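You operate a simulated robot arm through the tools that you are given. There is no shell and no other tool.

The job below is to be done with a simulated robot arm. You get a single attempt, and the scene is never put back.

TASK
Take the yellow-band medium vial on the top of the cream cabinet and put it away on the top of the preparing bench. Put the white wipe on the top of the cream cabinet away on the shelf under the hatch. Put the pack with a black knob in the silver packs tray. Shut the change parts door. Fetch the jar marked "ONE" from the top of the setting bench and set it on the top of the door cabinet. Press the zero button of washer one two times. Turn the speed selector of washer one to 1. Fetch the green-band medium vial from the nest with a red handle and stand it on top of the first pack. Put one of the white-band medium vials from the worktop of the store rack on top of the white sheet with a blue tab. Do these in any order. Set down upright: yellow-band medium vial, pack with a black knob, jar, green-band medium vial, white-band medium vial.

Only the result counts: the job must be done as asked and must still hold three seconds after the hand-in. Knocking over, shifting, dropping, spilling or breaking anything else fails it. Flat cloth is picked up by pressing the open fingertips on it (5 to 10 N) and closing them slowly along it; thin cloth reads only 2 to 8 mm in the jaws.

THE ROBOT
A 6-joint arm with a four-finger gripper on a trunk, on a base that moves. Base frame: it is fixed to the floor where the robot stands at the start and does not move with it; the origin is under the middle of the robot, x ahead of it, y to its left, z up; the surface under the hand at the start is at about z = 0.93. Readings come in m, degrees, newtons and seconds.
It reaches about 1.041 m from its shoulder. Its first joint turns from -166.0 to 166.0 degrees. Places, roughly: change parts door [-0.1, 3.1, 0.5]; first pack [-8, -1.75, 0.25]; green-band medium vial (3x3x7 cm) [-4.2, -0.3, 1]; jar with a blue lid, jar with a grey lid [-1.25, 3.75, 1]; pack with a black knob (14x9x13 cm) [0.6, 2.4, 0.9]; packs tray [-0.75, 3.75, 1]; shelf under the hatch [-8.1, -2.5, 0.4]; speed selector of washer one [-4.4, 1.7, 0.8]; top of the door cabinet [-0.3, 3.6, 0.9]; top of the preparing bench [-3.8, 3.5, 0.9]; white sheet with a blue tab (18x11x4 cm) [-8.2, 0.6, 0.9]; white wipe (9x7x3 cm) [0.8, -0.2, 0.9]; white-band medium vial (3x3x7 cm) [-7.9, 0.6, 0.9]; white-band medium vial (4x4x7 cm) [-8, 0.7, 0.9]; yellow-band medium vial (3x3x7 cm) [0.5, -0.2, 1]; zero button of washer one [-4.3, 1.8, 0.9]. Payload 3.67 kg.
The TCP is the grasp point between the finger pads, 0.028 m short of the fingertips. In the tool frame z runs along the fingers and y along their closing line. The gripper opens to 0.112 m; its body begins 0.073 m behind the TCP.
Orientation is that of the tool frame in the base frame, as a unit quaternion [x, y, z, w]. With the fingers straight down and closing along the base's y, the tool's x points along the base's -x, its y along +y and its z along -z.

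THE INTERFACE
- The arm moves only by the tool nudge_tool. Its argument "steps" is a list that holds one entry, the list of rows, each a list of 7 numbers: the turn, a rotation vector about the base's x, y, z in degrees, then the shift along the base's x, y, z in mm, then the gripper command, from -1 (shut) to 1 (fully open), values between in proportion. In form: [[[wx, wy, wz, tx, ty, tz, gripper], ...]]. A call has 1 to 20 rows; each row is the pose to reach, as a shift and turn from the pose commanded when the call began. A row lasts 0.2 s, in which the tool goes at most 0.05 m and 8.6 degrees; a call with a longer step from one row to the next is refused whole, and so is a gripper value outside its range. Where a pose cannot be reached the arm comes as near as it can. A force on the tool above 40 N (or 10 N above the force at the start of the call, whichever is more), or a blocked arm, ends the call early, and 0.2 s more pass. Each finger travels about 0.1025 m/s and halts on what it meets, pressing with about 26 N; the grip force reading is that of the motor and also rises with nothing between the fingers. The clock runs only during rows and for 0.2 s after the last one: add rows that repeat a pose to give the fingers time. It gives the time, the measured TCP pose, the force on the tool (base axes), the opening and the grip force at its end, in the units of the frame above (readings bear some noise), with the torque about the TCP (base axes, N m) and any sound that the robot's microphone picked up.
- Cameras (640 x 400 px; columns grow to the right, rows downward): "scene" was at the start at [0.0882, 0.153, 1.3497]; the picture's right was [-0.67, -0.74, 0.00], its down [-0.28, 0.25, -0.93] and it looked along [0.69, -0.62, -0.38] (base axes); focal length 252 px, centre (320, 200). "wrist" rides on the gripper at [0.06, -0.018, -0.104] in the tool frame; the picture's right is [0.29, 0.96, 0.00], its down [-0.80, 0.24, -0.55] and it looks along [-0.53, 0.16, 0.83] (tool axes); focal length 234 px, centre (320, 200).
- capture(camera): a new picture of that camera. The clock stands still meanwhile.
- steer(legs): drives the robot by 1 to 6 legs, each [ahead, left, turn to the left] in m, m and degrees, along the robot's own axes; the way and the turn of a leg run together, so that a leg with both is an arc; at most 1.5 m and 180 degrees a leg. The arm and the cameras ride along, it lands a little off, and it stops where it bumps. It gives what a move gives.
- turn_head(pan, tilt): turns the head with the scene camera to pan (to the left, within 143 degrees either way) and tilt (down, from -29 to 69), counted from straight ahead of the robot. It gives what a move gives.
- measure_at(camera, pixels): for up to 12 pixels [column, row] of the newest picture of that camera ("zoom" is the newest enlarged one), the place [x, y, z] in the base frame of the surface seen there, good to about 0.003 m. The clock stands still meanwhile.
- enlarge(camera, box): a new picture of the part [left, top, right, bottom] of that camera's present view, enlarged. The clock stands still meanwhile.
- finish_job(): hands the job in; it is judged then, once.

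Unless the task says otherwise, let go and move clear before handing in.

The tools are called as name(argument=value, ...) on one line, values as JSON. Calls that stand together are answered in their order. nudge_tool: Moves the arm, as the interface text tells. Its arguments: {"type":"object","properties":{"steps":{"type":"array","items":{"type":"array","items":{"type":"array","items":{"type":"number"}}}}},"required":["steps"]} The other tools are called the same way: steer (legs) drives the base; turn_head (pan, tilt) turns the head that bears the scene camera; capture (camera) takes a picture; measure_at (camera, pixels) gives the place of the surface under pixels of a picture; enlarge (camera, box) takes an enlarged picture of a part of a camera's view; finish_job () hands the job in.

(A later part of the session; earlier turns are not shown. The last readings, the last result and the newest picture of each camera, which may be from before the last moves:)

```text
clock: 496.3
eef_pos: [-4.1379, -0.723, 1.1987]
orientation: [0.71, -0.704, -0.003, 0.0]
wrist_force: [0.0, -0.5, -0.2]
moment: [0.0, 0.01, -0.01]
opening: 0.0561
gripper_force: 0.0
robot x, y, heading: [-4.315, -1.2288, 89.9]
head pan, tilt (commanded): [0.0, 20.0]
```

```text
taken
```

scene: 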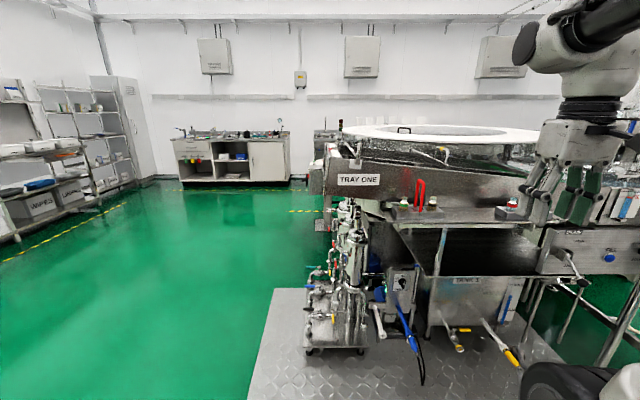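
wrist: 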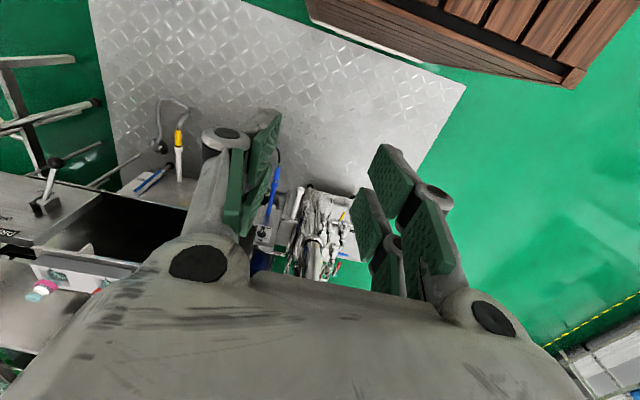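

enlarge(camera="scene", box=[370, 160, 470, 240])

measure_at(camera="zoom", pixels=[[215, 222], [215, 250], [217, 275], [290, 170], [315, 115], [310, 235], [345, 115], [405, 235], [405, 260], [150, 290], [430, 290], [150, 330]])

enlarge(camera="scene", box=[385, 170, 445, 225])

```text
5.00 times, centred on (420, 200) of scene
```

zoom: 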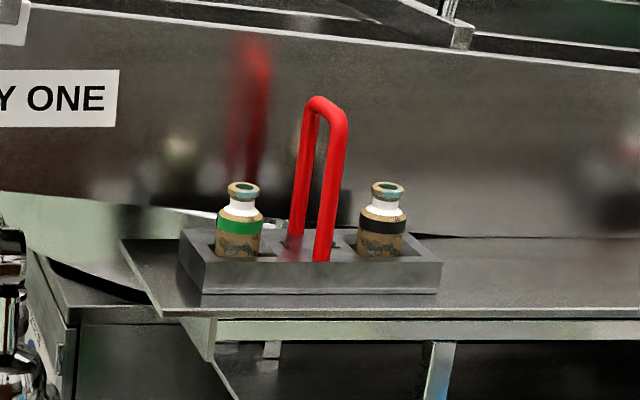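

```text
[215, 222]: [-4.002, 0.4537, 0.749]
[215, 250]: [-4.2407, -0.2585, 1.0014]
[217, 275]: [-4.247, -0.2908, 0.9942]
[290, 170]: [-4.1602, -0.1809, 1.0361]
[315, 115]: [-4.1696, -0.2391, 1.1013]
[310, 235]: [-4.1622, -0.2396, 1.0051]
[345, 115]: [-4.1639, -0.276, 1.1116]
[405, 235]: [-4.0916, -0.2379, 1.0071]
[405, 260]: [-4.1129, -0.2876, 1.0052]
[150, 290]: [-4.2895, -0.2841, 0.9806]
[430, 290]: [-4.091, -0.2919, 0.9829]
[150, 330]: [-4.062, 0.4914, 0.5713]
```

```text
7.27 times, centred on (415, 198) of scene
```

zoom: 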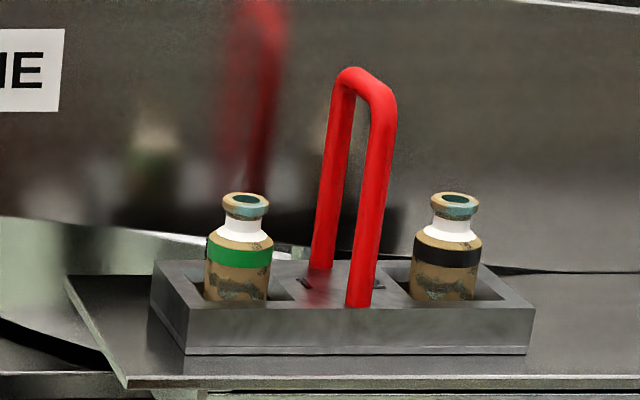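

Side access is possible: the vial stands free on its left, and 4 cm remain to the red handle. I measure vial, handle and the pipe assembly at the left more exactly.

measure_at(camera="zoom", pixels=[[225, 262], [255, 262], [240, 245], [240, 285], [245, 197], [210, 285], [268, 285], [358, 250], [330, 200], [375, 200], [360, 300], [155, 290]])

measure_at(camera="scene", pixels=[[335, 345], [310, 345], [345, 240], [355, 260], [380, 330], [400, 280], [330, 190], [320, 170], [360, 180], [440, 175], [480, 240], [415, 330]])

```text
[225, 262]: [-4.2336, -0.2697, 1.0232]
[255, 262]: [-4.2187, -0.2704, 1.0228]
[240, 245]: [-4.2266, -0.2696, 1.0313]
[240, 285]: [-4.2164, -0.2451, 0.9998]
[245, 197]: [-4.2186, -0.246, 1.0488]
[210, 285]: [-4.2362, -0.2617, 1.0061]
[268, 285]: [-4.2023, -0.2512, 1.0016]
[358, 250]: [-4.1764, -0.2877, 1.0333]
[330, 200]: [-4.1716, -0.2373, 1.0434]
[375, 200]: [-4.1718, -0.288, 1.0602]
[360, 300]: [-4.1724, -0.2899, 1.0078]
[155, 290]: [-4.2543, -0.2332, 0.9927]
```

```text
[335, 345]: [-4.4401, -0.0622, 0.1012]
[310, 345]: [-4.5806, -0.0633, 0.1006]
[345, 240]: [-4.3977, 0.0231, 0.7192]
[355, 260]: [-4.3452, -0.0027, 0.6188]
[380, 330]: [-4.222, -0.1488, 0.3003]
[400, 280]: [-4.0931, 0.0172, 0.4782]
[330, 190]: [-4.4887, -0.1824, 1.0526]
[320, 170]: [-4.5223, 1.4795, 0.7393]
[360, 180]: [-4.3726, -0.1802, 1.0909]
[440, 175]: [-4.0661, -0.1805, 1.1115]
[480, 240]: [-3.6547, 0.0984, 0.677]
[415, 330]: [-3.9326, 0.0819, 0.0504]
```

Vial axis ≈ (-4.221,-0.254), its top z 1.05; handle post at x -4.172; block top z 1.00; tank wall at y -0.18. I'll grasp it from the front with a nearly level tool. First I shift the base to the south-west so the wrist roll can be used instead of the singular pose.

steer(legs=[[0.08, 0.365, 0]])

turn_head(pan=-25, tilt=20)

capture(camera="scene")

```text
clock: 498.6
eef_pos: [-4.5003, -0.6451, 1.1992]
orientation: [0.708, -0.706, -0.003, 0.001]
wrist_force: [-0.4, 0.4, 0.1]
moment: [0.0, 0.01, -0.03]
opening: 0.0559
gripper_force: 0.0
robot x, y, heading: [-4.6787, -1.1535, 89.9]
head pan, tilt (commanded): [0.0, 20.0]
```

```text
clock: 499.5
eef_pos: [-4.5003, -0.646, 1.1978]
orientation: [0.708, -0.706, -0.003, 0.0]
wrist_force: [0.4, 0.7, -0.7]
moment: [-0.03, -0.01, 0.0]
opening: 0.0562
gripper_force: 0.2
robot x, y, heading: [-4.6733, -1.1453, 90.1]
head pan, tilt (commanded): [-25.0, 20.0]
```

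```text
taken
```

scene: 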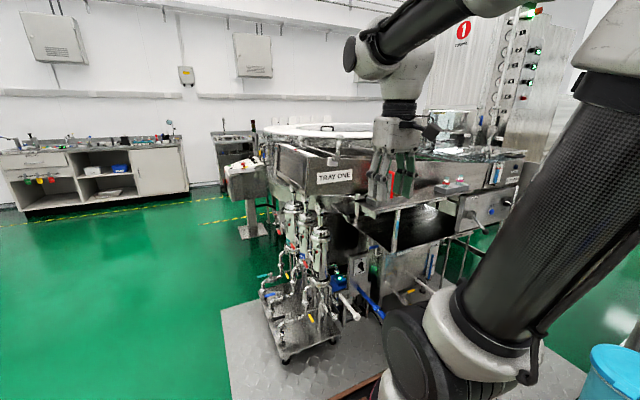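

Base is in place. First I turn the (still vertical) tool by -90° about z while moving under the planned wrist position.

nudge_tool(steps=[[[0, 0, -8.2, 23, 2, -5, -0.2], [0, 0, -16.4, 46, 5, -10, -0.2], [0, 0, -24.6, 69, 7, -18, -0.2], [0, 0, -32.8, 92, 10, -25, -0.2], [0, 0, -41, 115, 12, -33, -0.2], [0, 0, -49.2, 138, 15, -40, -0.2], [0, 0, -57.4, 160, 17, -48, -0.2], [0, 0, -65.6, 183, 19, -55, -0.2], [0, 0, -73.8, 206, 22, -63, -0.2], [0, 0, -82, 229, 24, -70, -0.2], [0, 0, -90, 250, 26, -78, -0.2], [0, 0, -90, 250, 26, -78, -0.2]]])

capture(camera="scene")

```text
clock: 502.1
eef_pos: [-4.2517, -0.6198, 1.121]
orientation: [-0.001, 1.0, 0.003, 0.001]
wrist_force: [-0.6, 0.1, 0.5]
moment: [0.01, 0.04, 0.01]
opening: 0.0449
gripper_force: 0.1
robot x, y, heading: [-4.6782, -1.1504, 89.7]
head pan, tilt (commanded): [-25.0, 20.0]
```

```text
taken
```

scene: 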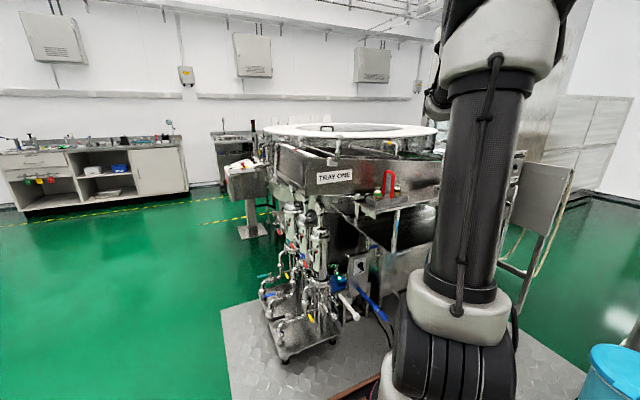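

Vertical tool with yaw -90° reached. I lower it to the planned start (-4.27,-0.65,0.86) where a pure forearm roll brings the tool level and camera-up.

nudge_tool(steps=[[[0, 0, 0, -5, -10, -45, -0.2], [0, 0, 0, -10, -20, -90, -0.2], [0, 0, 0, -15, -30, -135, -0.2], [0, 0, 0, -18, -30, -180, -0.2], [0, 0, 0, -18, -30, -225, -0.2], [0, 0, 0, -18, -30, -261, -0.2], [0, 0, 0, -18, -30, -261, -0.2]]])

turn_head(pan=-30, tilt=35)

capture(camera="scene")

```text
clock: 503.7
eef_pos: [-4.2679, -0.6479, 0.8584]
orientation: [-0.002, 1.0, 0.002, 0.001]
wrist_force: [0.4, 0.2, 0.0]
moment: [-0.03, -0.01, -0.01]
opening: 0.0449
gripper_force: 0.1
robot x, y, heading: [-4.6787, -1.1488, 89.6]
head pan, tilt (commanded): [-25.0, 20.0]
```

```text
clock: 504.5
eef_pos: [-4.2675, -0.649, 0.8585]
orientation: [-0.002, 1.0, 0.003, 0.003]
wrist_force: [0.2, -0.1, -0.2]
moment: [0.01, -0.03, 0.02]
opening: 0.0446
gripper_force: 0.1
robot x, y, heading: [-4.6771, -1.145, 89.6]
head pan, tilt (commanded): [-30.0, 35.0]
```

```text
taken
```

scene: 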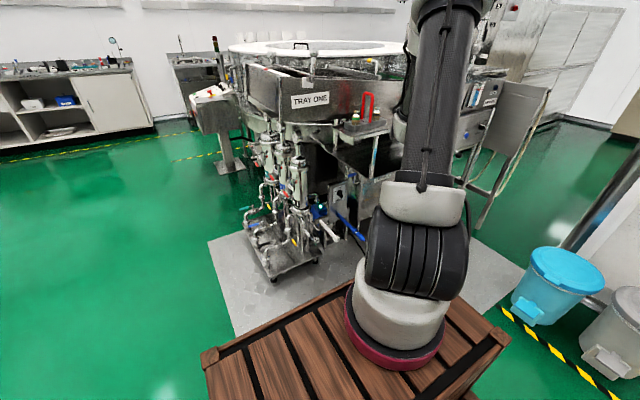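

Reached. Now the forearm roll of 113° in one sweep, with the tool tip following the arc around the wrist.

nudge_tool(steps=[[[4.31, 4.31, -5.33, -17.2, 18.8, 1.4, -0.2], [8.62, 8.62, -10.66, -32.3, 39, 5.4, -0.2], [12.93, 12.93, -15.99, -45.1, 60, 12.1, -0.2], [17.24, 17.24, -21.32, -55.3, 81.5, 21.2, -0.2], [21.55, 21.55, -26.65, -62.8, 103.1, 32.6, -0.2], [25.86, 25.86, -31.98, -67.3, 124.2, 46.1, -0.2], [30.16, 30.16, -37.31, -68.8, 144.6, 61.4, -0.2], [34.47, 34.47, -42.64, -67.3, 163.8, 78.1, -0.2], [38.78, 38.78, -47.97, -62.7, 181.3, 96.1, -0.2], [43.09, 43.09, -53.3, -55.2, 197, 114.8, -0.2], [47.4, 47.4, -58.63, -45, 210.3, 134, -0.2], [51.7, 51.7, -63.96, -32.1, 221.2, 153.2, -0.2], [56, 56, -69.3, -17, 229.3, 172, -0.2], [60.3, 60.3, -74.55, 0, 234.5, 189.9, -0.2], [60.3, 60.3, -74.55, 0, 234.5, 189.9, -0.2]]])

capture(camera="wrist")

capture(camera="scene")

```text
clock: 507.7
eef_pos: [-4.269, -0.4129, 1.0504]
orientation: [0.55, 0.55, 0.446, -0.442]
wrist_force: [0.5, -0.2, 0.2]
moment: [-0.02, 0.01, 0.04]
opening: 0.0447
gripper_force: 0.0
robot x, y, heading: [-4.6806, -1.1492, 90.0]
head pan, tilt (commanded): [-30.0, 35.0]
```

```text
taken
```

wrist: 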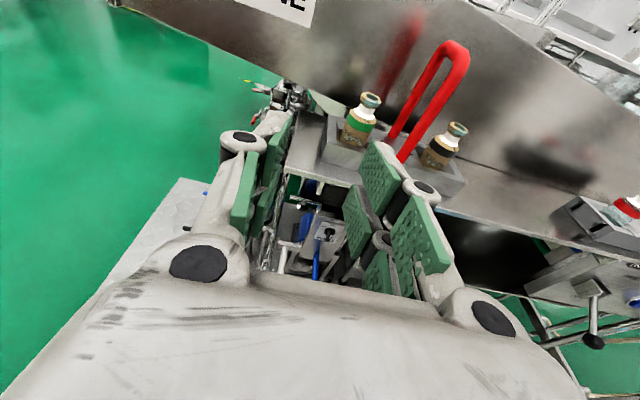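

```text
taken
```

scene: 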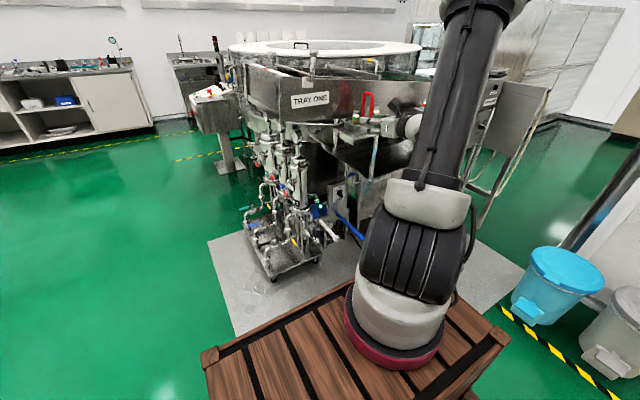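

The tool is level with the camera on top; the green-band vial shows at (360,125). I line up in x and z before moving in.

nudge_tool(steps=[[[0, 0, 0, 23, 0, -6, -0.2], [0, 0, 0, 46, 0, -13, -0.2], [0, 0, 0, 46, 30, -13, -0.2], [0, 0, 0, 46, 55, -13, -0.2], [0, 0, 0, 46, 55, -13, -0.2]]])

capture(camera="wrist")

enlarge(camera="wrist", box=[240, 60, 440, 220])

```text
clock: 508.9
eef_pos: [-4.2224, -0.3594, 1.0397]
orientation: [0.551, 0.551, 0.445, -0.442]
wrist_force: [0.0, 0.1, -0.2]
moment: [-0.02, 0.03, 0.02]
opening: 0.0448
gripper_force: 0.0
robot x, y, heading: [-4.6735, -1.1501, 89.9]
head pan, tilt (commanded): [-30.0, 35.0]
```

```text
taken
```

wrist: 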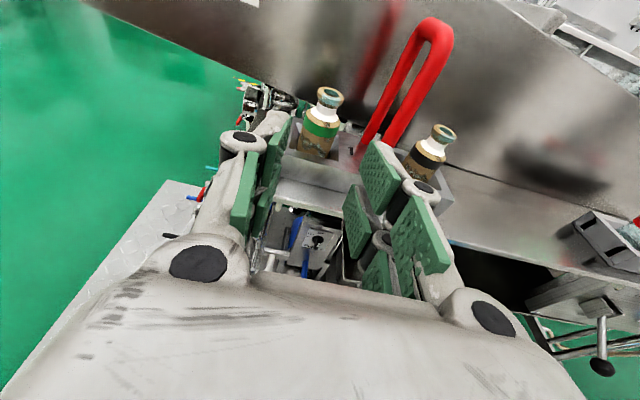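

```text
2.50 times, centred on (340, 140) of wrist
```

zoom: 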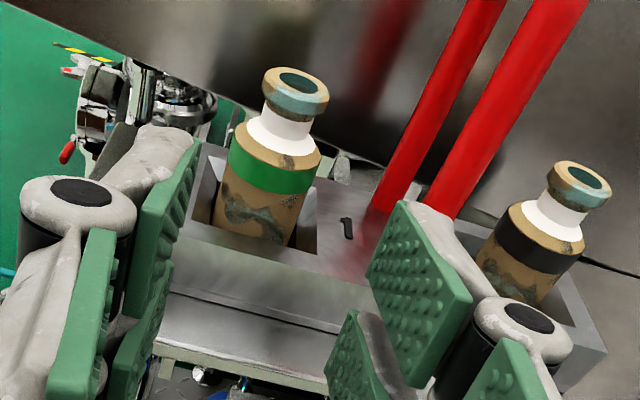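

The vial lines up with the tool axis (column ≈321). I advance 60 mm and check clearance to the handle.

nudge_tool(steps=[[[0, 0, 0, 0, 20, -2, -0.2], [0, 0, 0, 0, 40, -4, -0.2], [0, 0, 0, 0, 60, -5, -0.2], [0, 0, 0, 0, 60, -5, -0.2]]])

enlarge(camera="wrist", box=[220, 60, 440, 240])

enlarge(camera="scene", box=[320, 80, 440, 160])

```text
clock: 509.9
eef_pos: [-4.221, -0.3002, 1.0333]
orientation: [0.55, 0.551, 0.445, -0.442]
wrist_force: [0.6, 0.1, -0.1]
moment: [-0.01, 0.01, 0.0]
opening: 0.0447
gripper_force: 0.8
robot x, y, heading: [-4.677, -1.1514, 90.0]
head pan, tilt (commanded): [-30.0, 35.0]
```

```text
2.22 times, centred on (330, 150) of wrist
```

zoom: 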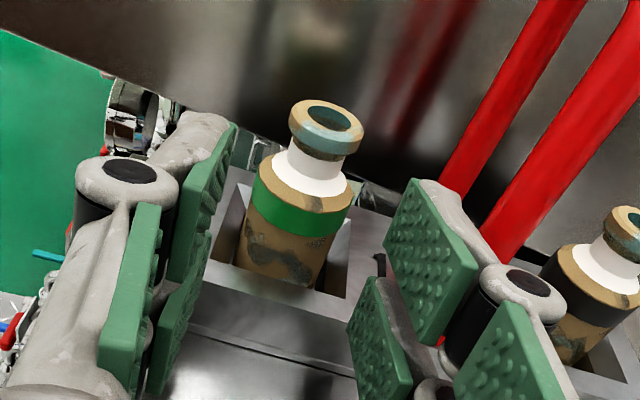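

```text
5.00 times, centred on (380, 120) of scene
```

zoom: 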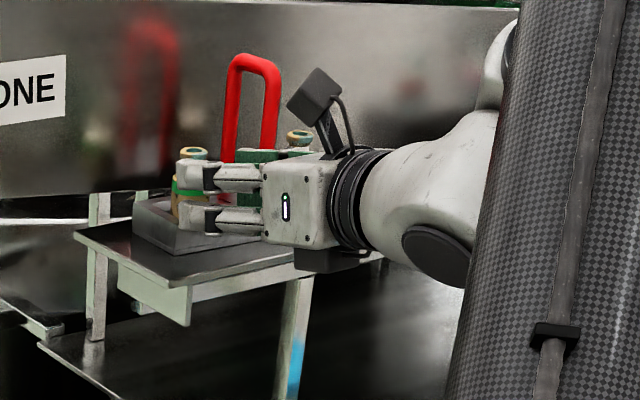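

The fingers are beside the vial; the right knuckle comes near the handle's front post. I measure both.

measure_at(camera="wrist", pixels=[[427, 187], [440, 190], [400, 168], [405, 150], [393, 160], [398, 163], [378, 150], [335, 165], [362, 180], [370, 130], [300, 150], [312, 115]])

enlarge(camera="wrist", box=[360, 110, 460, 220])

```text
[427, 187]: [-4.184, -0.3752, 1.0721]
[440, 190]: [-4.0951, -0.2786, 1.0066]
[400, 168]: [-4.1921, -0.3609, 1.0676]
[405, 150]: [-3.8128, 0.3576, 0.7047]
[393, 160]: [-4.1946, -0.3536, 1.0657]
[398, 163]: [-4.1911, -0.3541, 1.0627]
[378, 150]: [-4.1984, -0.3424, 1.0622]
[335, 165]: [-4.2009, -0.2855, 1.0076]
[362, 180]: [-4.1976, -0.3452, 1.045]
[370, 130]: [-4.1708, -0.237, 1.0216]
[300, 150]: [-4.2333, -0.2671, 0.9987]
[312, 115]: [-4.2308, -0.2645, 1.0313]
```

```text
3.64 times, centred on (410, 165) of wrist
```

zoom: 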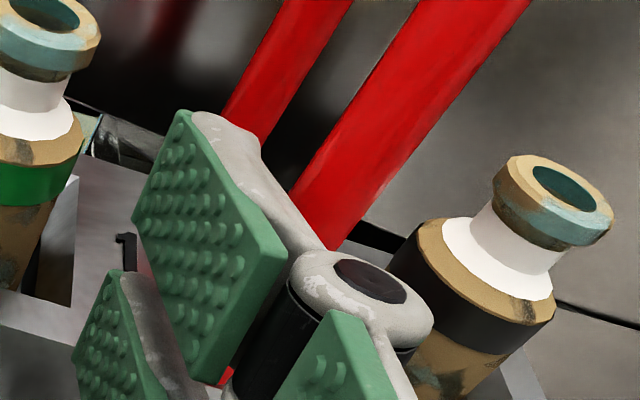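

The wrist-based finger readings look inconsistent with the reported tool position, so I cross-check the fingers with the scene camera.

enlarge(camera="scene", box=[320, 80, 440, 160])

measure_at(camera="zoom", pixels=[[190, 175], [205, 178], [190, 215], [225, 218], [240, 180], [300, 180], [310, 230], [182, 155], [160, 230], [270, 90], [350, 200], [320, 90]])

```text
5.00 times, centred on (380, 120) of scene
```

zoom: 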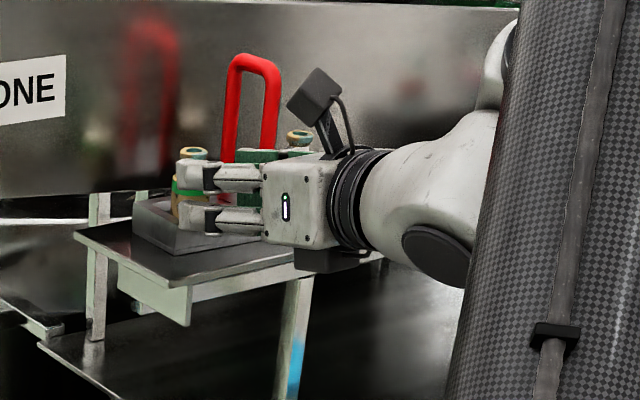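

```text
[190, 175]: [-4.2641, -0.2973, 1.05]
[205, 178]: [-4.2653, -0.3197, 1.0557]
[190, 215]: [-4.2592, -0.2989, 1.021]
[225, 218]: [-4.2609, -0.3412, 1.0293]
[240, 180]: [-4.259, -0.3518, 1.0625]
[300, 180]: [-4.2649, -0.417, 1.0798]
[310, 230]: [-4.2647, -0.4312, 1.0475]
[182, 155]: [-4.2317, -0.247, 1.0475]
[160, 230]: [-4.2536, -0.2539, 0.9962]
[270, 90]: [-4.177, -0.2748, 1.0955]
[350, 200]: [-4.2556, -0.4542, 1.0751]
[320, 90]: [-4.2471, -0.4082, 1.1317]
```

Right-side clearance to the handle is only a few mm at this opening. I narrow to 0.040 m and shift 2 mm left, then advance in small steps.

nudge_tool(steps=[[[0, 0, 0, -2, 0, 0, -0.29], [0, 0, 0, -2, 0, 0, -0.29], [0, 0, 0, -2, 10, 0, -0.29], [0, 0, 0, -2, 20, 0, -0.29], [0, 0, 0, -2, 28, 0, -0.29], [0, 0, 0, -2, 28, 0, -0.29]]])

enlarge(camera="wrist", box=[220, 60, 440, 240])

enlarge(camera="scene", box=[330, 90, 410, 145])

```text
clock: 511.3
eef_pos: [-4.2242, -0.2733, 1.0303]
orientation: [0.551, 0.551, 0.446, -0.442]
wrist_force: [0.4, -1.2, 0.7]
moment: [-0.02, -0.08, -0.08]
opening: 0.04
gripper_force: 0.5
robot x, y, heading: [-4.679, -1.1488, 89.8]
head pan, tilt (commanded): [-30.0, 35.0]
```

```text
2.22 times, centred on (330, 150) of wrist
```

zoom: 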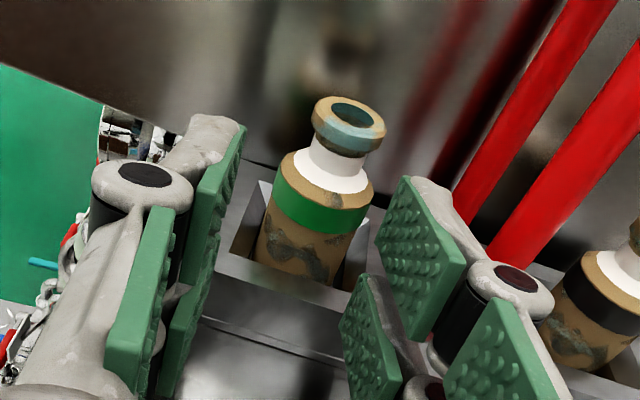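

```text
7.27 times, centred on (370, 118) of scene
```

zoom: 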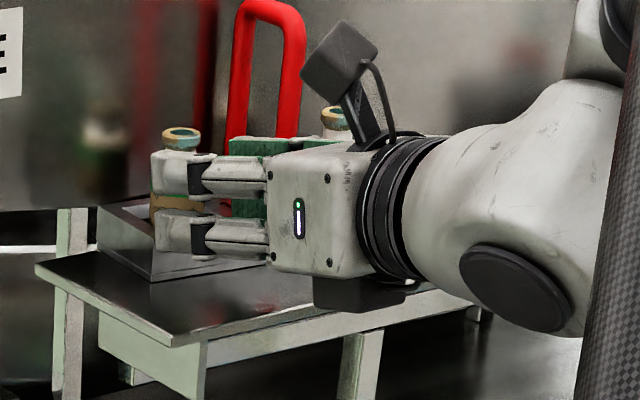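

The vial is about 5 mm right of centre. I shift 3 mm right, advance 14 mm more and check.

nudge_tool(steps=[[[0, 0, 0, 3, 0, 1, -0.29], [0, 0, 0, 3, 7, 1, -0.29], [0, 0, 0, 3, 14, 1, -0.29], [0, 0, 0, 3, 14, 1, -0.29]]])

enlarge(camera="wrist", box=[220, 60, 440, 240])

```text
clock: 512.0
eef_pos: [-4.2199, -0.2638, 1.031]
orientation: [0.552, 0.551, 0.444, -0.441]
wrist_force: [1.2, -10.9, 4.8]
moment: [-0.11, -0.02, 0.08]
opening: 0.0059
gripper_force: 14.1
robot x, y, heading: [-4.6744, -1.1499, 89.7]
head pan, tilt (commanded): [-30.0, 35.0]
stopped in row 3: the force on the tool passed its limit at 56 N (the readings are from after the stop); the commanded pose is now the measured one
```

```text
2.22 times, centred on (330, 150) of wrist
```

zoom: 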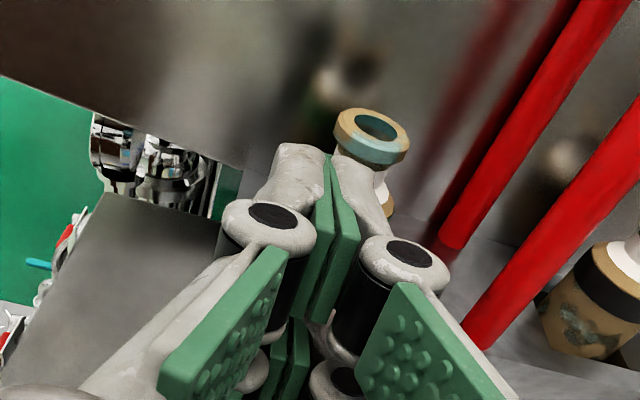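

The tool hit something (56 N) and the fingers are closed in front of the vial. I look from the scene camera before moving.

enlarge(camera="scene", box=[330, 80, 410, 145])

capture(camera="wrist")

measure_at(camera="wrist", pixels=[[352, 120], [345, 112], [362, 125], [357, 142], [352, 135], [430, 190], [450, 200], [385, 165]])

```text
6.15 times, centred on (370, 112) of scene
```

zoom: 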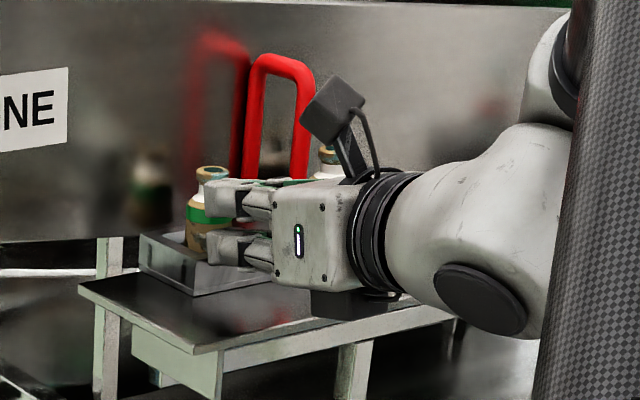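

```text
taken
```

wrist: 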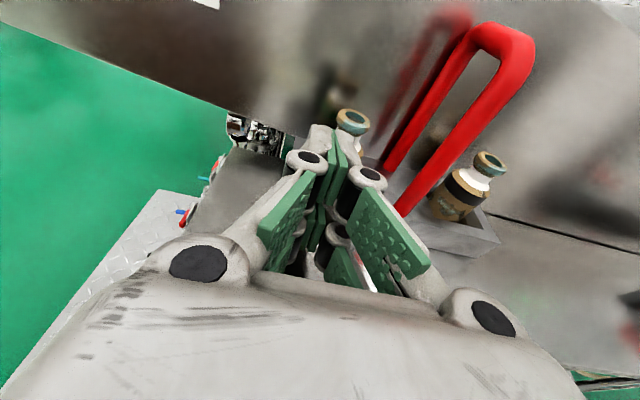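

```text
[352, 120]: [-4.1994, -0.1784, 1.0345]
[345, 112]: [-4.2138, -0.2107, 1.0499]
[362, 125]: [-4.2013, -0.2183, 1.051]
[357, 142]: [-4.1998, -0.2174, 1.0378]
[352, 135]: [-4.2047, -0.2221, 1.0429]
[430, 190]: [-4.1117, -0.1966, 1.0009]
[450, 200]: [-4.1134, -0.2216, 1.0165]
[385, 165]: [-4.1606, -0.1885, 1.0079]
```

The vial still stands upright in its pocket, outside the fingertips. I measure how far the nest has moved.

measure_at(camera="zoom", pixels=[[212, 170], [195, 215], [205, 215], [245, 150], [262, 110], [300, 150], [145, 245], [190, 285], [165, 260], [275, 65], [325, 155], [195, 240]])

```text
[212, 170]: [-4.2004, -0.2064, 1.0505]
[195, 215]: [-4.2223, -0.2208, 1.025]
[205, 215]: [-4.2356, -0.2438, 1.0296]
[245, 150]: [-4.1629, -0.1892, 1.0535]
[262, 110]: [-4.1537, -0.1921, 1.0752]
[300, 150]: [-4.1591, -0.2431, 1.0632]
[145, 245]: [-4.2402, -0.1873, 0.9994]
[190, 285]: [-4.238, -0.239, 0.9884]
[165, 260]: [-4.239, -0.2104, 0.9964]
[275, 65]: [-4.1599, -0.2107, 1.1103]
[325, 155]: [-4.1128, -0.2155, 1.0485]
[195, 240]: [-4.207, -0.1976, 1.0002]
```

The nest has moved about 1.3 cm in x and 4.6 cm in y, so I must set it back. First I retreat straight out.

nudge_tool(steps=[[[0, 0, 0, -1, -15, 2, -1], [0, 0, 0, -2, -35, 4, -1], [0, 0, 0, -10, -70, 8, -1], [0, 0, 0, -25, -110, 12, -1], [0, 0, 0, -49, -150, 19, -1], [0, 0, 0, -49, -150, 19, -1]]])

capture(camera="wrist")

enlarge(camera="scene", box=[320, 80, 420, 150])

```text
clock: 513.4
eef_pos: [-4.2707, -0.4128, 1.048]
orientation: [0.551, 0.552, 0.444, -0.441]
wrist_force: [0.4, -0.6, -0.8]
moment: [0.03, 0.04, 0.0]
opening: 0.0
gripper_force: 25.8
robot x, y, heading: [-4.68, -1.1474, 89.6]
head pan, tilt (commanded): [-30.0, 35.0]
```

```text
taken
```

wrist: 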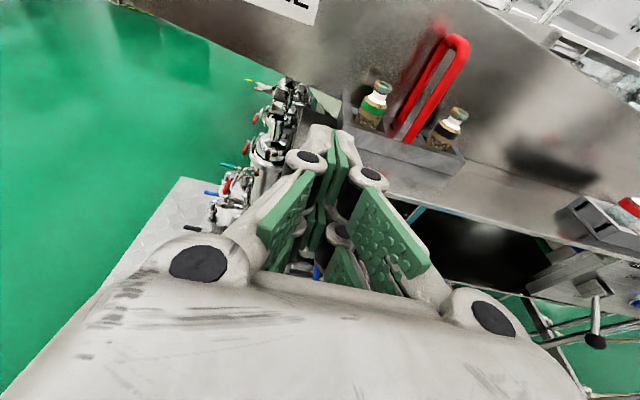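

```text
5.71 times, centred on (370, 115) of scene
```

zoom: 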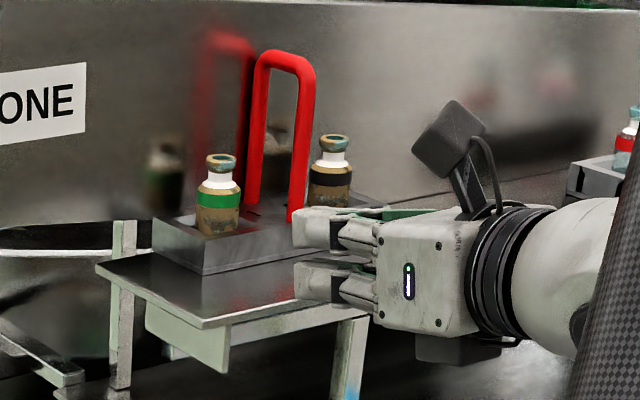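

Both vials stand upright in the nest. I measure the nest's present place accurately.

measure_at(camera="zoom", pixels=[[152, 222], [204, 275], [385, 215], [205, 250], [258, 120], [253, 195], [300, 120], [293, 210], [285, 60], [220, 162], [215, 225], [333, 140]])

measure_at(camera="wrist", pixels=[[345, 100], [357, 137], [445, 178], [462, 155], [390, 145], [408, 140], [440, 70], [375, 92], [370, 120], [450, 130], [400, 160]])

```text
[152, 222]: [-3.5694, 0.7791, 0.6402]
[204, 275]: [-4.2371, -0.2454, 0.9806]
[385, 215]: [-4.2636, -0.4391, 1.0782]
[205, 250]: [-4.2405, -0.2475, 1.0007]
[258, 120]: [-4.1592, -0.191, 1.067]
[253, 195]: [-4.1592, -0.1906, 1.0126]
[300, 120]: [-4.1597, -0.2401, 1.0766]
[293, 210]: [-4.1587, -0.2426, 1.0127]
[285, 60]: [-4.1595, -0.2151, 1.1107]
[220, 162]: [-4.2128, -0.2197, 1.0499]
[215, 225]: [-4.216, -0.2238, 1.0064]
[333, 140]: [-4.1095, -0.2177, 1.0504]
```

```text
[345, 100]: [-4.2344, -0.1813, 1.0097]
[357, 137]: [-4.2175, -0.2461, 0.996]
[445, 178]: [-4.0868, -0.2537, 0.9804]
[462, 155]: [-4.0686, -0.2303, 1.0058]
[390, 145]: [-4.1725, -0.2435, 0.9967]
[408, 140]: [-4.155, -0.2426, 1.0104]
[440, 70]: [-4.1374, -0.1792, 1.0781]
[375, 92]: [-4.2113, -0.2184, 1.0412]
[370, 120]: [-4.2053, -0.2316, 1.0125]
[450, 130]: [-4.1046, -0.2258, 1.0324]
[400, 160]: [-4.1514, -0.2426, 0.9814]
```

The shift is (+12.5, +46.5) mm without rotation. I roll the tool back to vertical along the same arc.

nudge_tool(steps=[[[-4.31, -4.31, 5.33, -17, -5.2, -17.9, -1], [-8.62, -8.62, 10.66, -32.1, -13.3, -36.7, -1], [-12.93, -12.93, 15.99, -45, -24.2, -55.9, -1], [-17.24, -17.24, 21.32, -55.2, -37.5, -75.1, -1], [-21.55, -21.55, 26.65, -62.7, -53.2, -93.8, -1], [-25.86, -25.86, 31.98, -67.3, -70.7, -111.8, -1], [-30.16, -30.16, 37.31, -68.8, -89.9, -128.5, -1], [-34.47, -34.47, 42.64, -67.3, -110.3, -143.8, -1], [-38.78, -38.78, 47.97, -62.8, -131.4, -157.3, -1], [-43.09, -43.09, 53.3, -55.3, -153, -168.7, -1], [-47.4, -47.4, 58.63, -45.1, -174.5, -177.8, -1], [-51.7, -51.7, 63.96, -32.3, -195.5, -184.5, -1], [-56, -56, 69.3, -17.2, -215.7, -188.5, -1], [-60.3, -60.3, 74.55, 0, -234.5, -189.9, -1], [-60.3, -60.3, 74.55, 0, -234.5, -189.9, -1]]])

```text
clock: 516.6
eef_pos: [-4.271, -0.6488, 0.8594]
orientation: [-0.002, 1.0, 0.002, 0.004]
wrist_force: [0.5, -0.6, 0.7]
moment: [0.0, 0.02, 0.03]
opening: 0.0003
gripper_force: 26.2
robot x, y, heading: [-4.6784, -1.1512, 89.9]
head pan, tilt (commanded): [-30.0, 35.0]
```

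Vertical again. I raise the tool, turn it by +90° and shift the base right so I can reach the handle's top bar from above.

nudge_tool(steps=[[[0, 0, 8, 0, 0, 35, -1], [0, 0, 16, 0, 0, 70, -1], [0, 0, 24, 0, 0, 105, -1], [0, 0, 32, 0, 0, 140, -1], [0, 0, 40, 0, 0, 175, -1], [0, 0, 48, -20, 0, 210, -1], [0, 0, 56, -40, 0, 245, -1], [0, 0, 64, -60, 0, 280, -1], [0, 0, 72, -80, 0, 315, -1], [0, 0, 80, -100, 0, 340, -1], [0, 0, 88, -120, 0, 350, -1], [0, 0, 90, -140, 0, 350, -1], [0, 0, 90, -140, 0, 350, -1]]])

steer(legs=[[0.05, -0.42, 0]])

turn_head(pan=5, tilt=25)

capture(camera="scene")

```text
clock: 519.4
eef_pos: [-4.4118, -0.6493, 1.2102]
orientation: [0.708, -0.706, -0.005, -0.001]
wrist_force: [-0.5, -1.3, 0.0]
moment: [-0.02, -0.01, 0.0]
opening: 0.0
gripper_force: 26.2
robot x, y, heading: [-4.6783, -1.1491, 89.9]
head pan, tilt (commanded): [-30.0, 35.0]
```

```text
clock: 522.0
eef_pos: [-3.9951, -0.5965, 1.2109]
orientation: [0.712, -0.703, -0.004, -0.001]
wrist_force: [0.1, -0.2, -0.3]
moment: [0.02, 0.0, 0.0]
opening: 0.0
gripper_force: 26.2
robot x, y, heading: [-4.2596, -1.1005, 90.2]
head pan, tilt (commanded): [-30.0, 35.0]
```

```text
clock: 523.0
eef_pos: [-3.996, -0.597, 1.2114]
orientation: [0.711, -0.703, -0.005, -0.001]
wrist_force: [-0.7, 0.1, -0.4]
moment: [-0.04, -0.03, -0.01]
opening: 0.0
gripper_force: 25.7
robot x, y, heading: [-4.2569, -1.0993, 90.4]
head pan, tilt (commanded): [5.0, 25.0]
```

```text
taken
```

scene: 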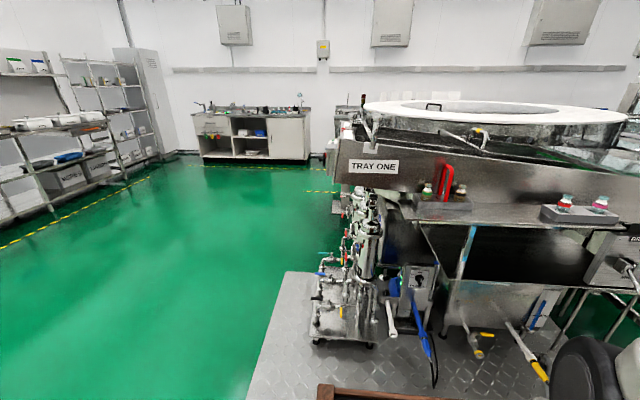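

enlarge(camera="scene", box=[390, 140, 510, 240])

measure_at(camera="zoom", pixels=[[300, 140], [320, 145], [292, 210], [315, 225], [200, 200], [198, 255], [135, 305], [410, 300], [400, 245], [300, 60], [200, 60], [500, 80]])

```text
4.00 times, centred on (450, 190) of scene
```

zoom: 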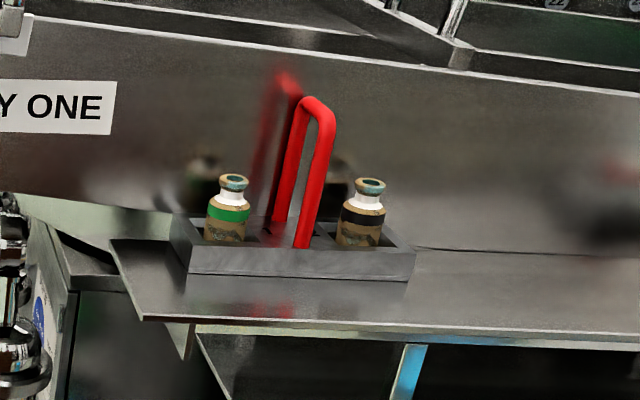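

```text
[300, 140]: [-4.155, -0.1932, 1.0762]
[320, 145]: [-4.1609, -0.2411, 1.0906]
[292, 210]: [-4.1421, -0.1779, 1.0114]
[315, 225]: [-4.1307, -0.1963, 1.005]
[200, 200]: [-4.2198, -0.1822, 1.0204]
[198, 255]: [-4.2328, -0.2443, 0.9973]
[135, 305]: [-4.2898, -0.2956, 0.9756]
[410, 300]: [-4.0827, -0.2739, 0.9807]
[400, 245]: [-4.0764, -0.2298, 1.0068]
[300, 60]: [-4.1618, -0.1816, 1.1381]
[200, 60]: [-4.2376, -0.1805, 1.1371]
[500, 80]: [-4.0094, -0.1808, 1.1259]
```

The handle's top bar is at x≈-4.155, z≈1.113, and the tank wall ends at z≈1.14. I go above the bar with slightly open fingers.

nudge_tool(steps=[[[0, 0, 0, -40, 0, 0, -0.3], [0, 0, 0, -80, 20, 0, -0.3], [0, 0, 0, -120, 50, 0, -0.3], [0, 0, 0, -150, 85, 0, -0.3], [0, 0, 0, -159, 130, 0, -0.3], [0, 0, 0, -159, 178, 0, -0.3], [0, 0, 0, -159, 226, 0, -0.3], [0, 0, 0, -159, 274, 0, -0.3], [0, 0, 0, -159, 322, 0, -0.3], [0, 0, 0, -159, 370, 0, -0.3], [0, 0, 0, -159, 370, 0, -0.3]]])

capture(camera="wrist")

enlarge(camera="scene", box=[390, 100, 510, 240])

```text
clock: 525.5
eef_pos: [-4.1551, -0.2268, 1.209]
orientation: [0.712, -0.703, -0.004, -0.001]
wrist_force: [-0.3, 0.0, 1.4]
moment: [-0.01, -0.02, 0.03]
opening: 0.0393
gripper_force: 0.1
robot x, y, heading: [-4.2594, -1.0975, 90.2]
head pan, tilt (commanded): [5.0, 25.0]
```

```text
taken
```

wrist: 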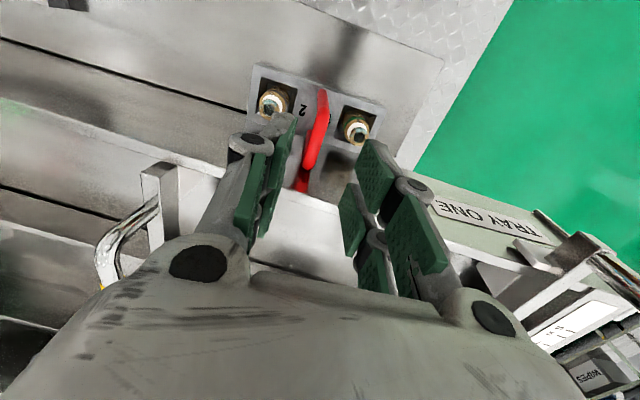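

```text
2.86 times, centred on (450, 170) of scene
```

zoom: 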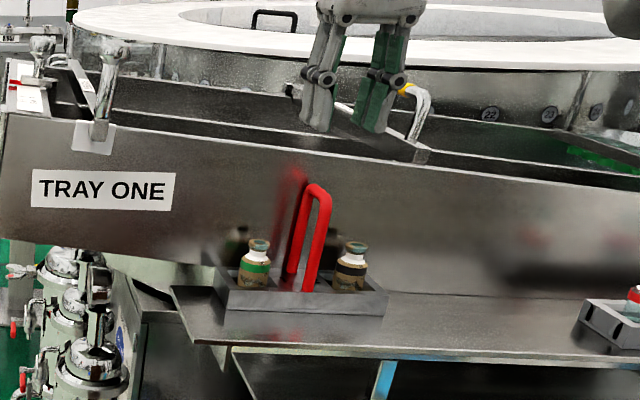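

The bar shows at about (315,131) in the wrist view, close to the tool axis. I measure it and descend.

measure_at(camera="wrist", pixels=[[315, 131], [321, 100], [309, 160], [312, 145], [275, 100], [355, 128], [252, 65], [385, 105]])

nudge_tool(steps=[[[0, 0, 0, 2, -2, -40, -0.3], [0, 0, 0, 2, -2, -75, -0.3], [0, 0, 0, 2, -2, -100, -0.3], [0, 0, 0, 2, -2, -108, -0.3], [0, 0, 0, 2, -2, -108, -0.3]]])

enlarge(camera="scene", box=[390, 100, 510, 240])

capture(camera="wrist")

```text
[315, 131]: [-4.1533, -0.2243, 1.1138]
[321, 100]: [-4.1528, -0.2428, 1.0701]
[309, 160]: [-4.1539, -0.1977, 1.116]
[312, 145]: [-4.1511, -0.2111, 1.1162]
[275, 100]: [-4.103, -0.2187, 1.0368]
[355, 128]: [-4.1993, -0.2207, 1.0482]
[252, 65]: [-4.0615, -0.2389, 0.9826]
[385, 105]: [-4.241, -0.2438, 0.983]
```

```text
clock: 526.6
eef_pos: [-4.1501, -0.2305, 1.1006]
orientation: [0.712, -0.702, -0.005, 0.0]
wrist_force: [0.9, -0.3, -0.1]
moment: [0.03, -0.03, 0.01]
opening: 0.0391
gripper_force: 0.1
robot x, y, heading: [-4.2555, -1.0982, 90.3]
head pan, tilt (commanded): [5.0, 25.0]
```

```text
2.86 times, centred on (450, 170) of scene
```

zoom: 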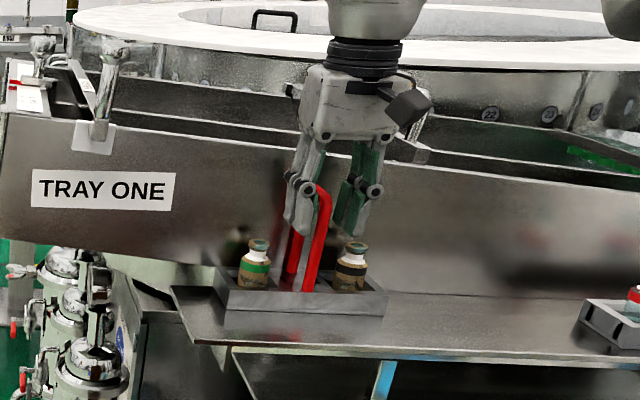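

```text
taken
```

wrist: 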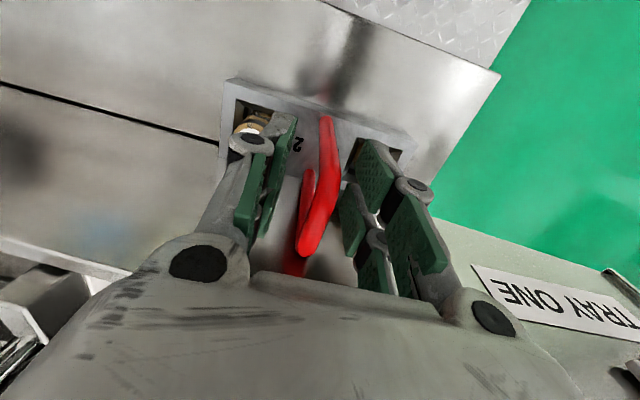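

The handle bar is between the fingers. I close on it.

nudge_tool(steps=[[[0, 0, 0, -1.5, 0, 0, -0.5], [0, 0, 0, -1.5, 0, 0, -0.7], [0, 0, 0, -1.5, 0, 0, -0.8], [0, 0, 0, -1.5, 0, 0, -0.9], [0, 0, 0, -1.5, 0, 0, -1], [0, 0, 0, -1.5, 0, 0, -1]]])

enlarge(camera="scene", box=[390, 120, 510, 240])

```text
clock: 528.0
eef_pos: [-4.1537, -0.2284, 1.1025]
orientation: [0.712, -0.702, -0.005, 0.0]
wrist_force: [-1.9, -1.3, 0.8]
moment: [-0.01, 0.03, -0.02]
opening: 0.0114
gripper_force: 25.6
robot x, y, heading: [-4.2621, -1.1018, 90.2]
head pan, tilt (commanded): [5.0, 25.0]
```

```text
3.33 times, centred on (450, 180) of scene
```

zoom: 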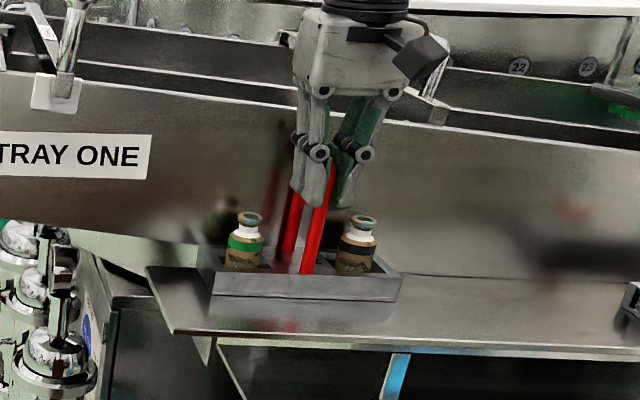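

Gripped (0.0114). I lift 3 mm, carry the nest back by (-11.5,-47) mm and lower it again.

nudge_tool(steps=[[[0, 0, 0, 0, 0, 2, -1], [0, 0, 0, 0, 0, 4, -1], [0, 0, 0, -3, -10, 4, -1], [0, 0, 0, -6, -20, 4, -1], [0, 0, 0, -8, -30, 4, -1], [0, 0, 0, -10, -39, 4, -1], [0, 0, 0, -11.5, -47, 4, -1], [0, 0, 0, -11.5, -47, 4, -1]]])

enlarge(camera="scene", box=[390, 140, 510, 240])

measure_at(camera="zoom", pixels=[[310, 230], [285, 200], [180, 260], [195, 285], [400, 300], [390, 270], [220, 200], [220, 250], [360, 205]])

```text
clock: 529.9
eef_pos: [-4.165, -0.2752, 1.1068]
orientation: [0.711, -0.703, -0.005, -0.001]
wrist_force: [0.5, -1.1, -2.6]
moment: [-0.07, 0.05, 0.0]
opening: 0.0114
gripper_force: 26.2
robot x, y, heading: [-4.2593, -1.0972, 90.3]
head pan, tilt (commanded): [5.0, 25.0]
```

```text
4.00 times, centred on (450, 190) of scene
```

zoom: 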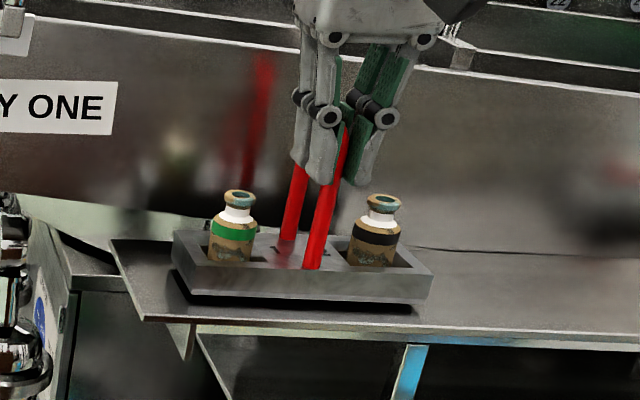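

```text
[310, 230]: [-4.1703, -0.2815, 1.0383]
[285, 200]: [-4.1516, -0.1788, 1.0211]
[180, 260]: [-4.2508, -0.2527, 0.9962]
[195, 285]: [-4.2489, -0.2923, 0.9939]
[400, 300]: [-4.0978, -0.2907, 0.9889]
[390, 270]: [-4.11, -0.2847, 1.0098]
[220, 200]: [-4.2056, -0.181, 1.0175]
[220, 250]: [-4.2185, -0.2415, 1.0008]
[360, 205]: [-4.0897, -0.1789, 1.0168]
```

The nest's front face is back at y≈-0.291 and its left side within 3 mm. I correct 2 mm more in x and set it down.

nudge_tool(steps=[[[0, 0, 0, -2, 0, 0, -1], [0, 0, 0, -2, 0, -2, -1], [0, 0, 0, -2, 0, -3, -1], [0, 0, 0, -2, 0, -4, -1], [0, 0, 0, -2, 0, -4.5, -1], [0, 0, 0, -2, 0, -4.5, -1]]])

enlarge(camera="scene", box=[390, 140, 510, 240])

```text
clock: 531.2
eef_pos: [-4.1678, -0.2756, 1.1015]
orientation: [0.711, -0.703, -0.004, -0.001]
wrist_force: [-1.9, -0.9, 0.5]
moment: [0.05, 0.02, -0.02]
opening: 0.0114
gripper_force: 26.4
robot x, y, heading: [-4.2561, -1.098, 90.5]
head pan, tilt (commanded): [5.0, 25.0]
```

```text
4.00 times, centred on (450, 190) of scene
```

zoom: 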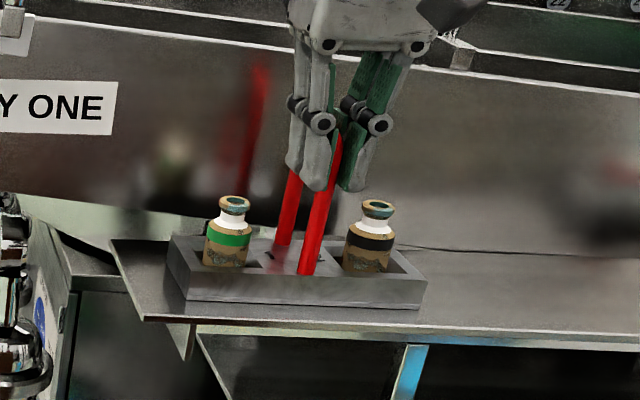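

The nest rests on the ledge (force back near zero). I open and rise.

nudge_tool(steps=[[[0, 0, 0, 0, 0, 0, -0.7], [0, 0, 0, 0, 0, 0, -0.5], [0, 0, 0, 0, 0, 0, -0.3], [0, 0, 0, 0, 0, 0, -0.3], [0, 0, 0, 0, 0, 40, -0.3], [0, 0, 0, 0, 0, 80, -0.3], [0, 0, 0, 0, 0, 110, -0.3], [0, 0, 0, 0, 0, 110, -0.3]]])

enlarge(camera="scene", box=[390, 140, 510, 240])

measure_at(camera="zoom", pixels=[[333, 150], [310, 250], [296, 200], [170, 270], [185, 290], [420, 295], [415, 270], [230, 200], [225, 255], [235, 225], [375, 205], [318, 130]])

capture(camera="wrist")

```text
clock: 533.0
eef_pos: [-4.167, -0.2764, 1.213]
orientation: [0.711, -0.703, -0.004, 0.0]
wrist_force: [-0.6, 0.1, -0.2]
moment: [0.01, 0.0, -0.01]
opening: 0.0392
gripper_force: 0.0
robot x, y, heading: [-4.2573, -1.0966, 90.1]
head pan, tilt (commanded): [5.0, 25.0]
```

```text
4.00 times, centred on (450, 190) of scene
```

zoom: 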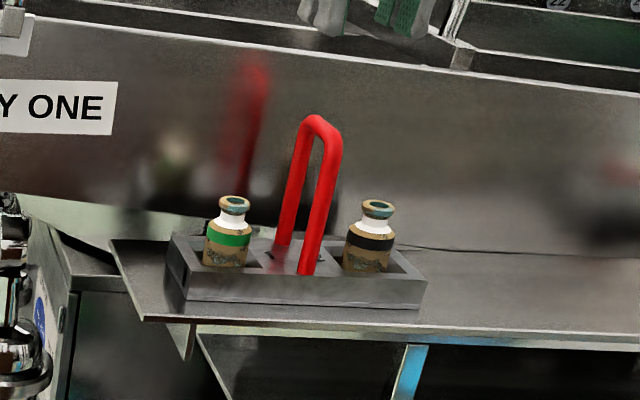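

```text
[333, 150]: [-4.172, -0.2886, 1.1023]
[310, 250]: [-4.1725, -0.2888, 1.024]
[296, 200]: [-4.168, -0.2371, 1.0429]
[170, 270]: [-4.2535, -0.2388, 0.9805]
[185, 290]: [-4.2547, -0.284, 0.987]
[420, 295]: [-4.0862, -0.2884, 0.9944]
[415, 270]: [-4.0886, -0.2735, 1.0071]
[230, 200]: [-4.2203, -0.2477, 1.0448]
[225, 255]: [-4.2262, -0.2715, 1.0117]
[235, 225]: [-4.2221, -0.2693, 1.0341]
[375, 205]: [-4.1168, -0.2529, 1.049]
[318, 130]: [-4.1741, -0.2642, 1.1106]
```

```text
taken
```

wrist: 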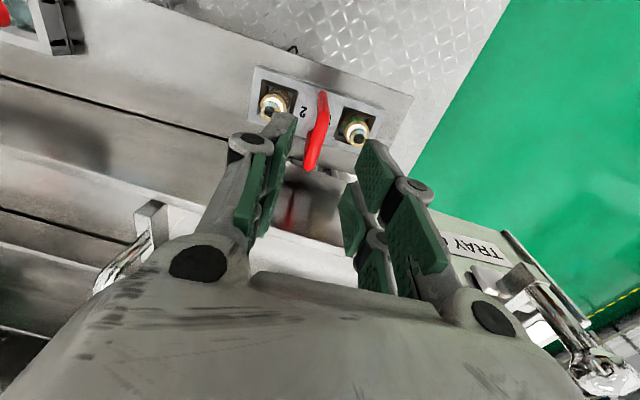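

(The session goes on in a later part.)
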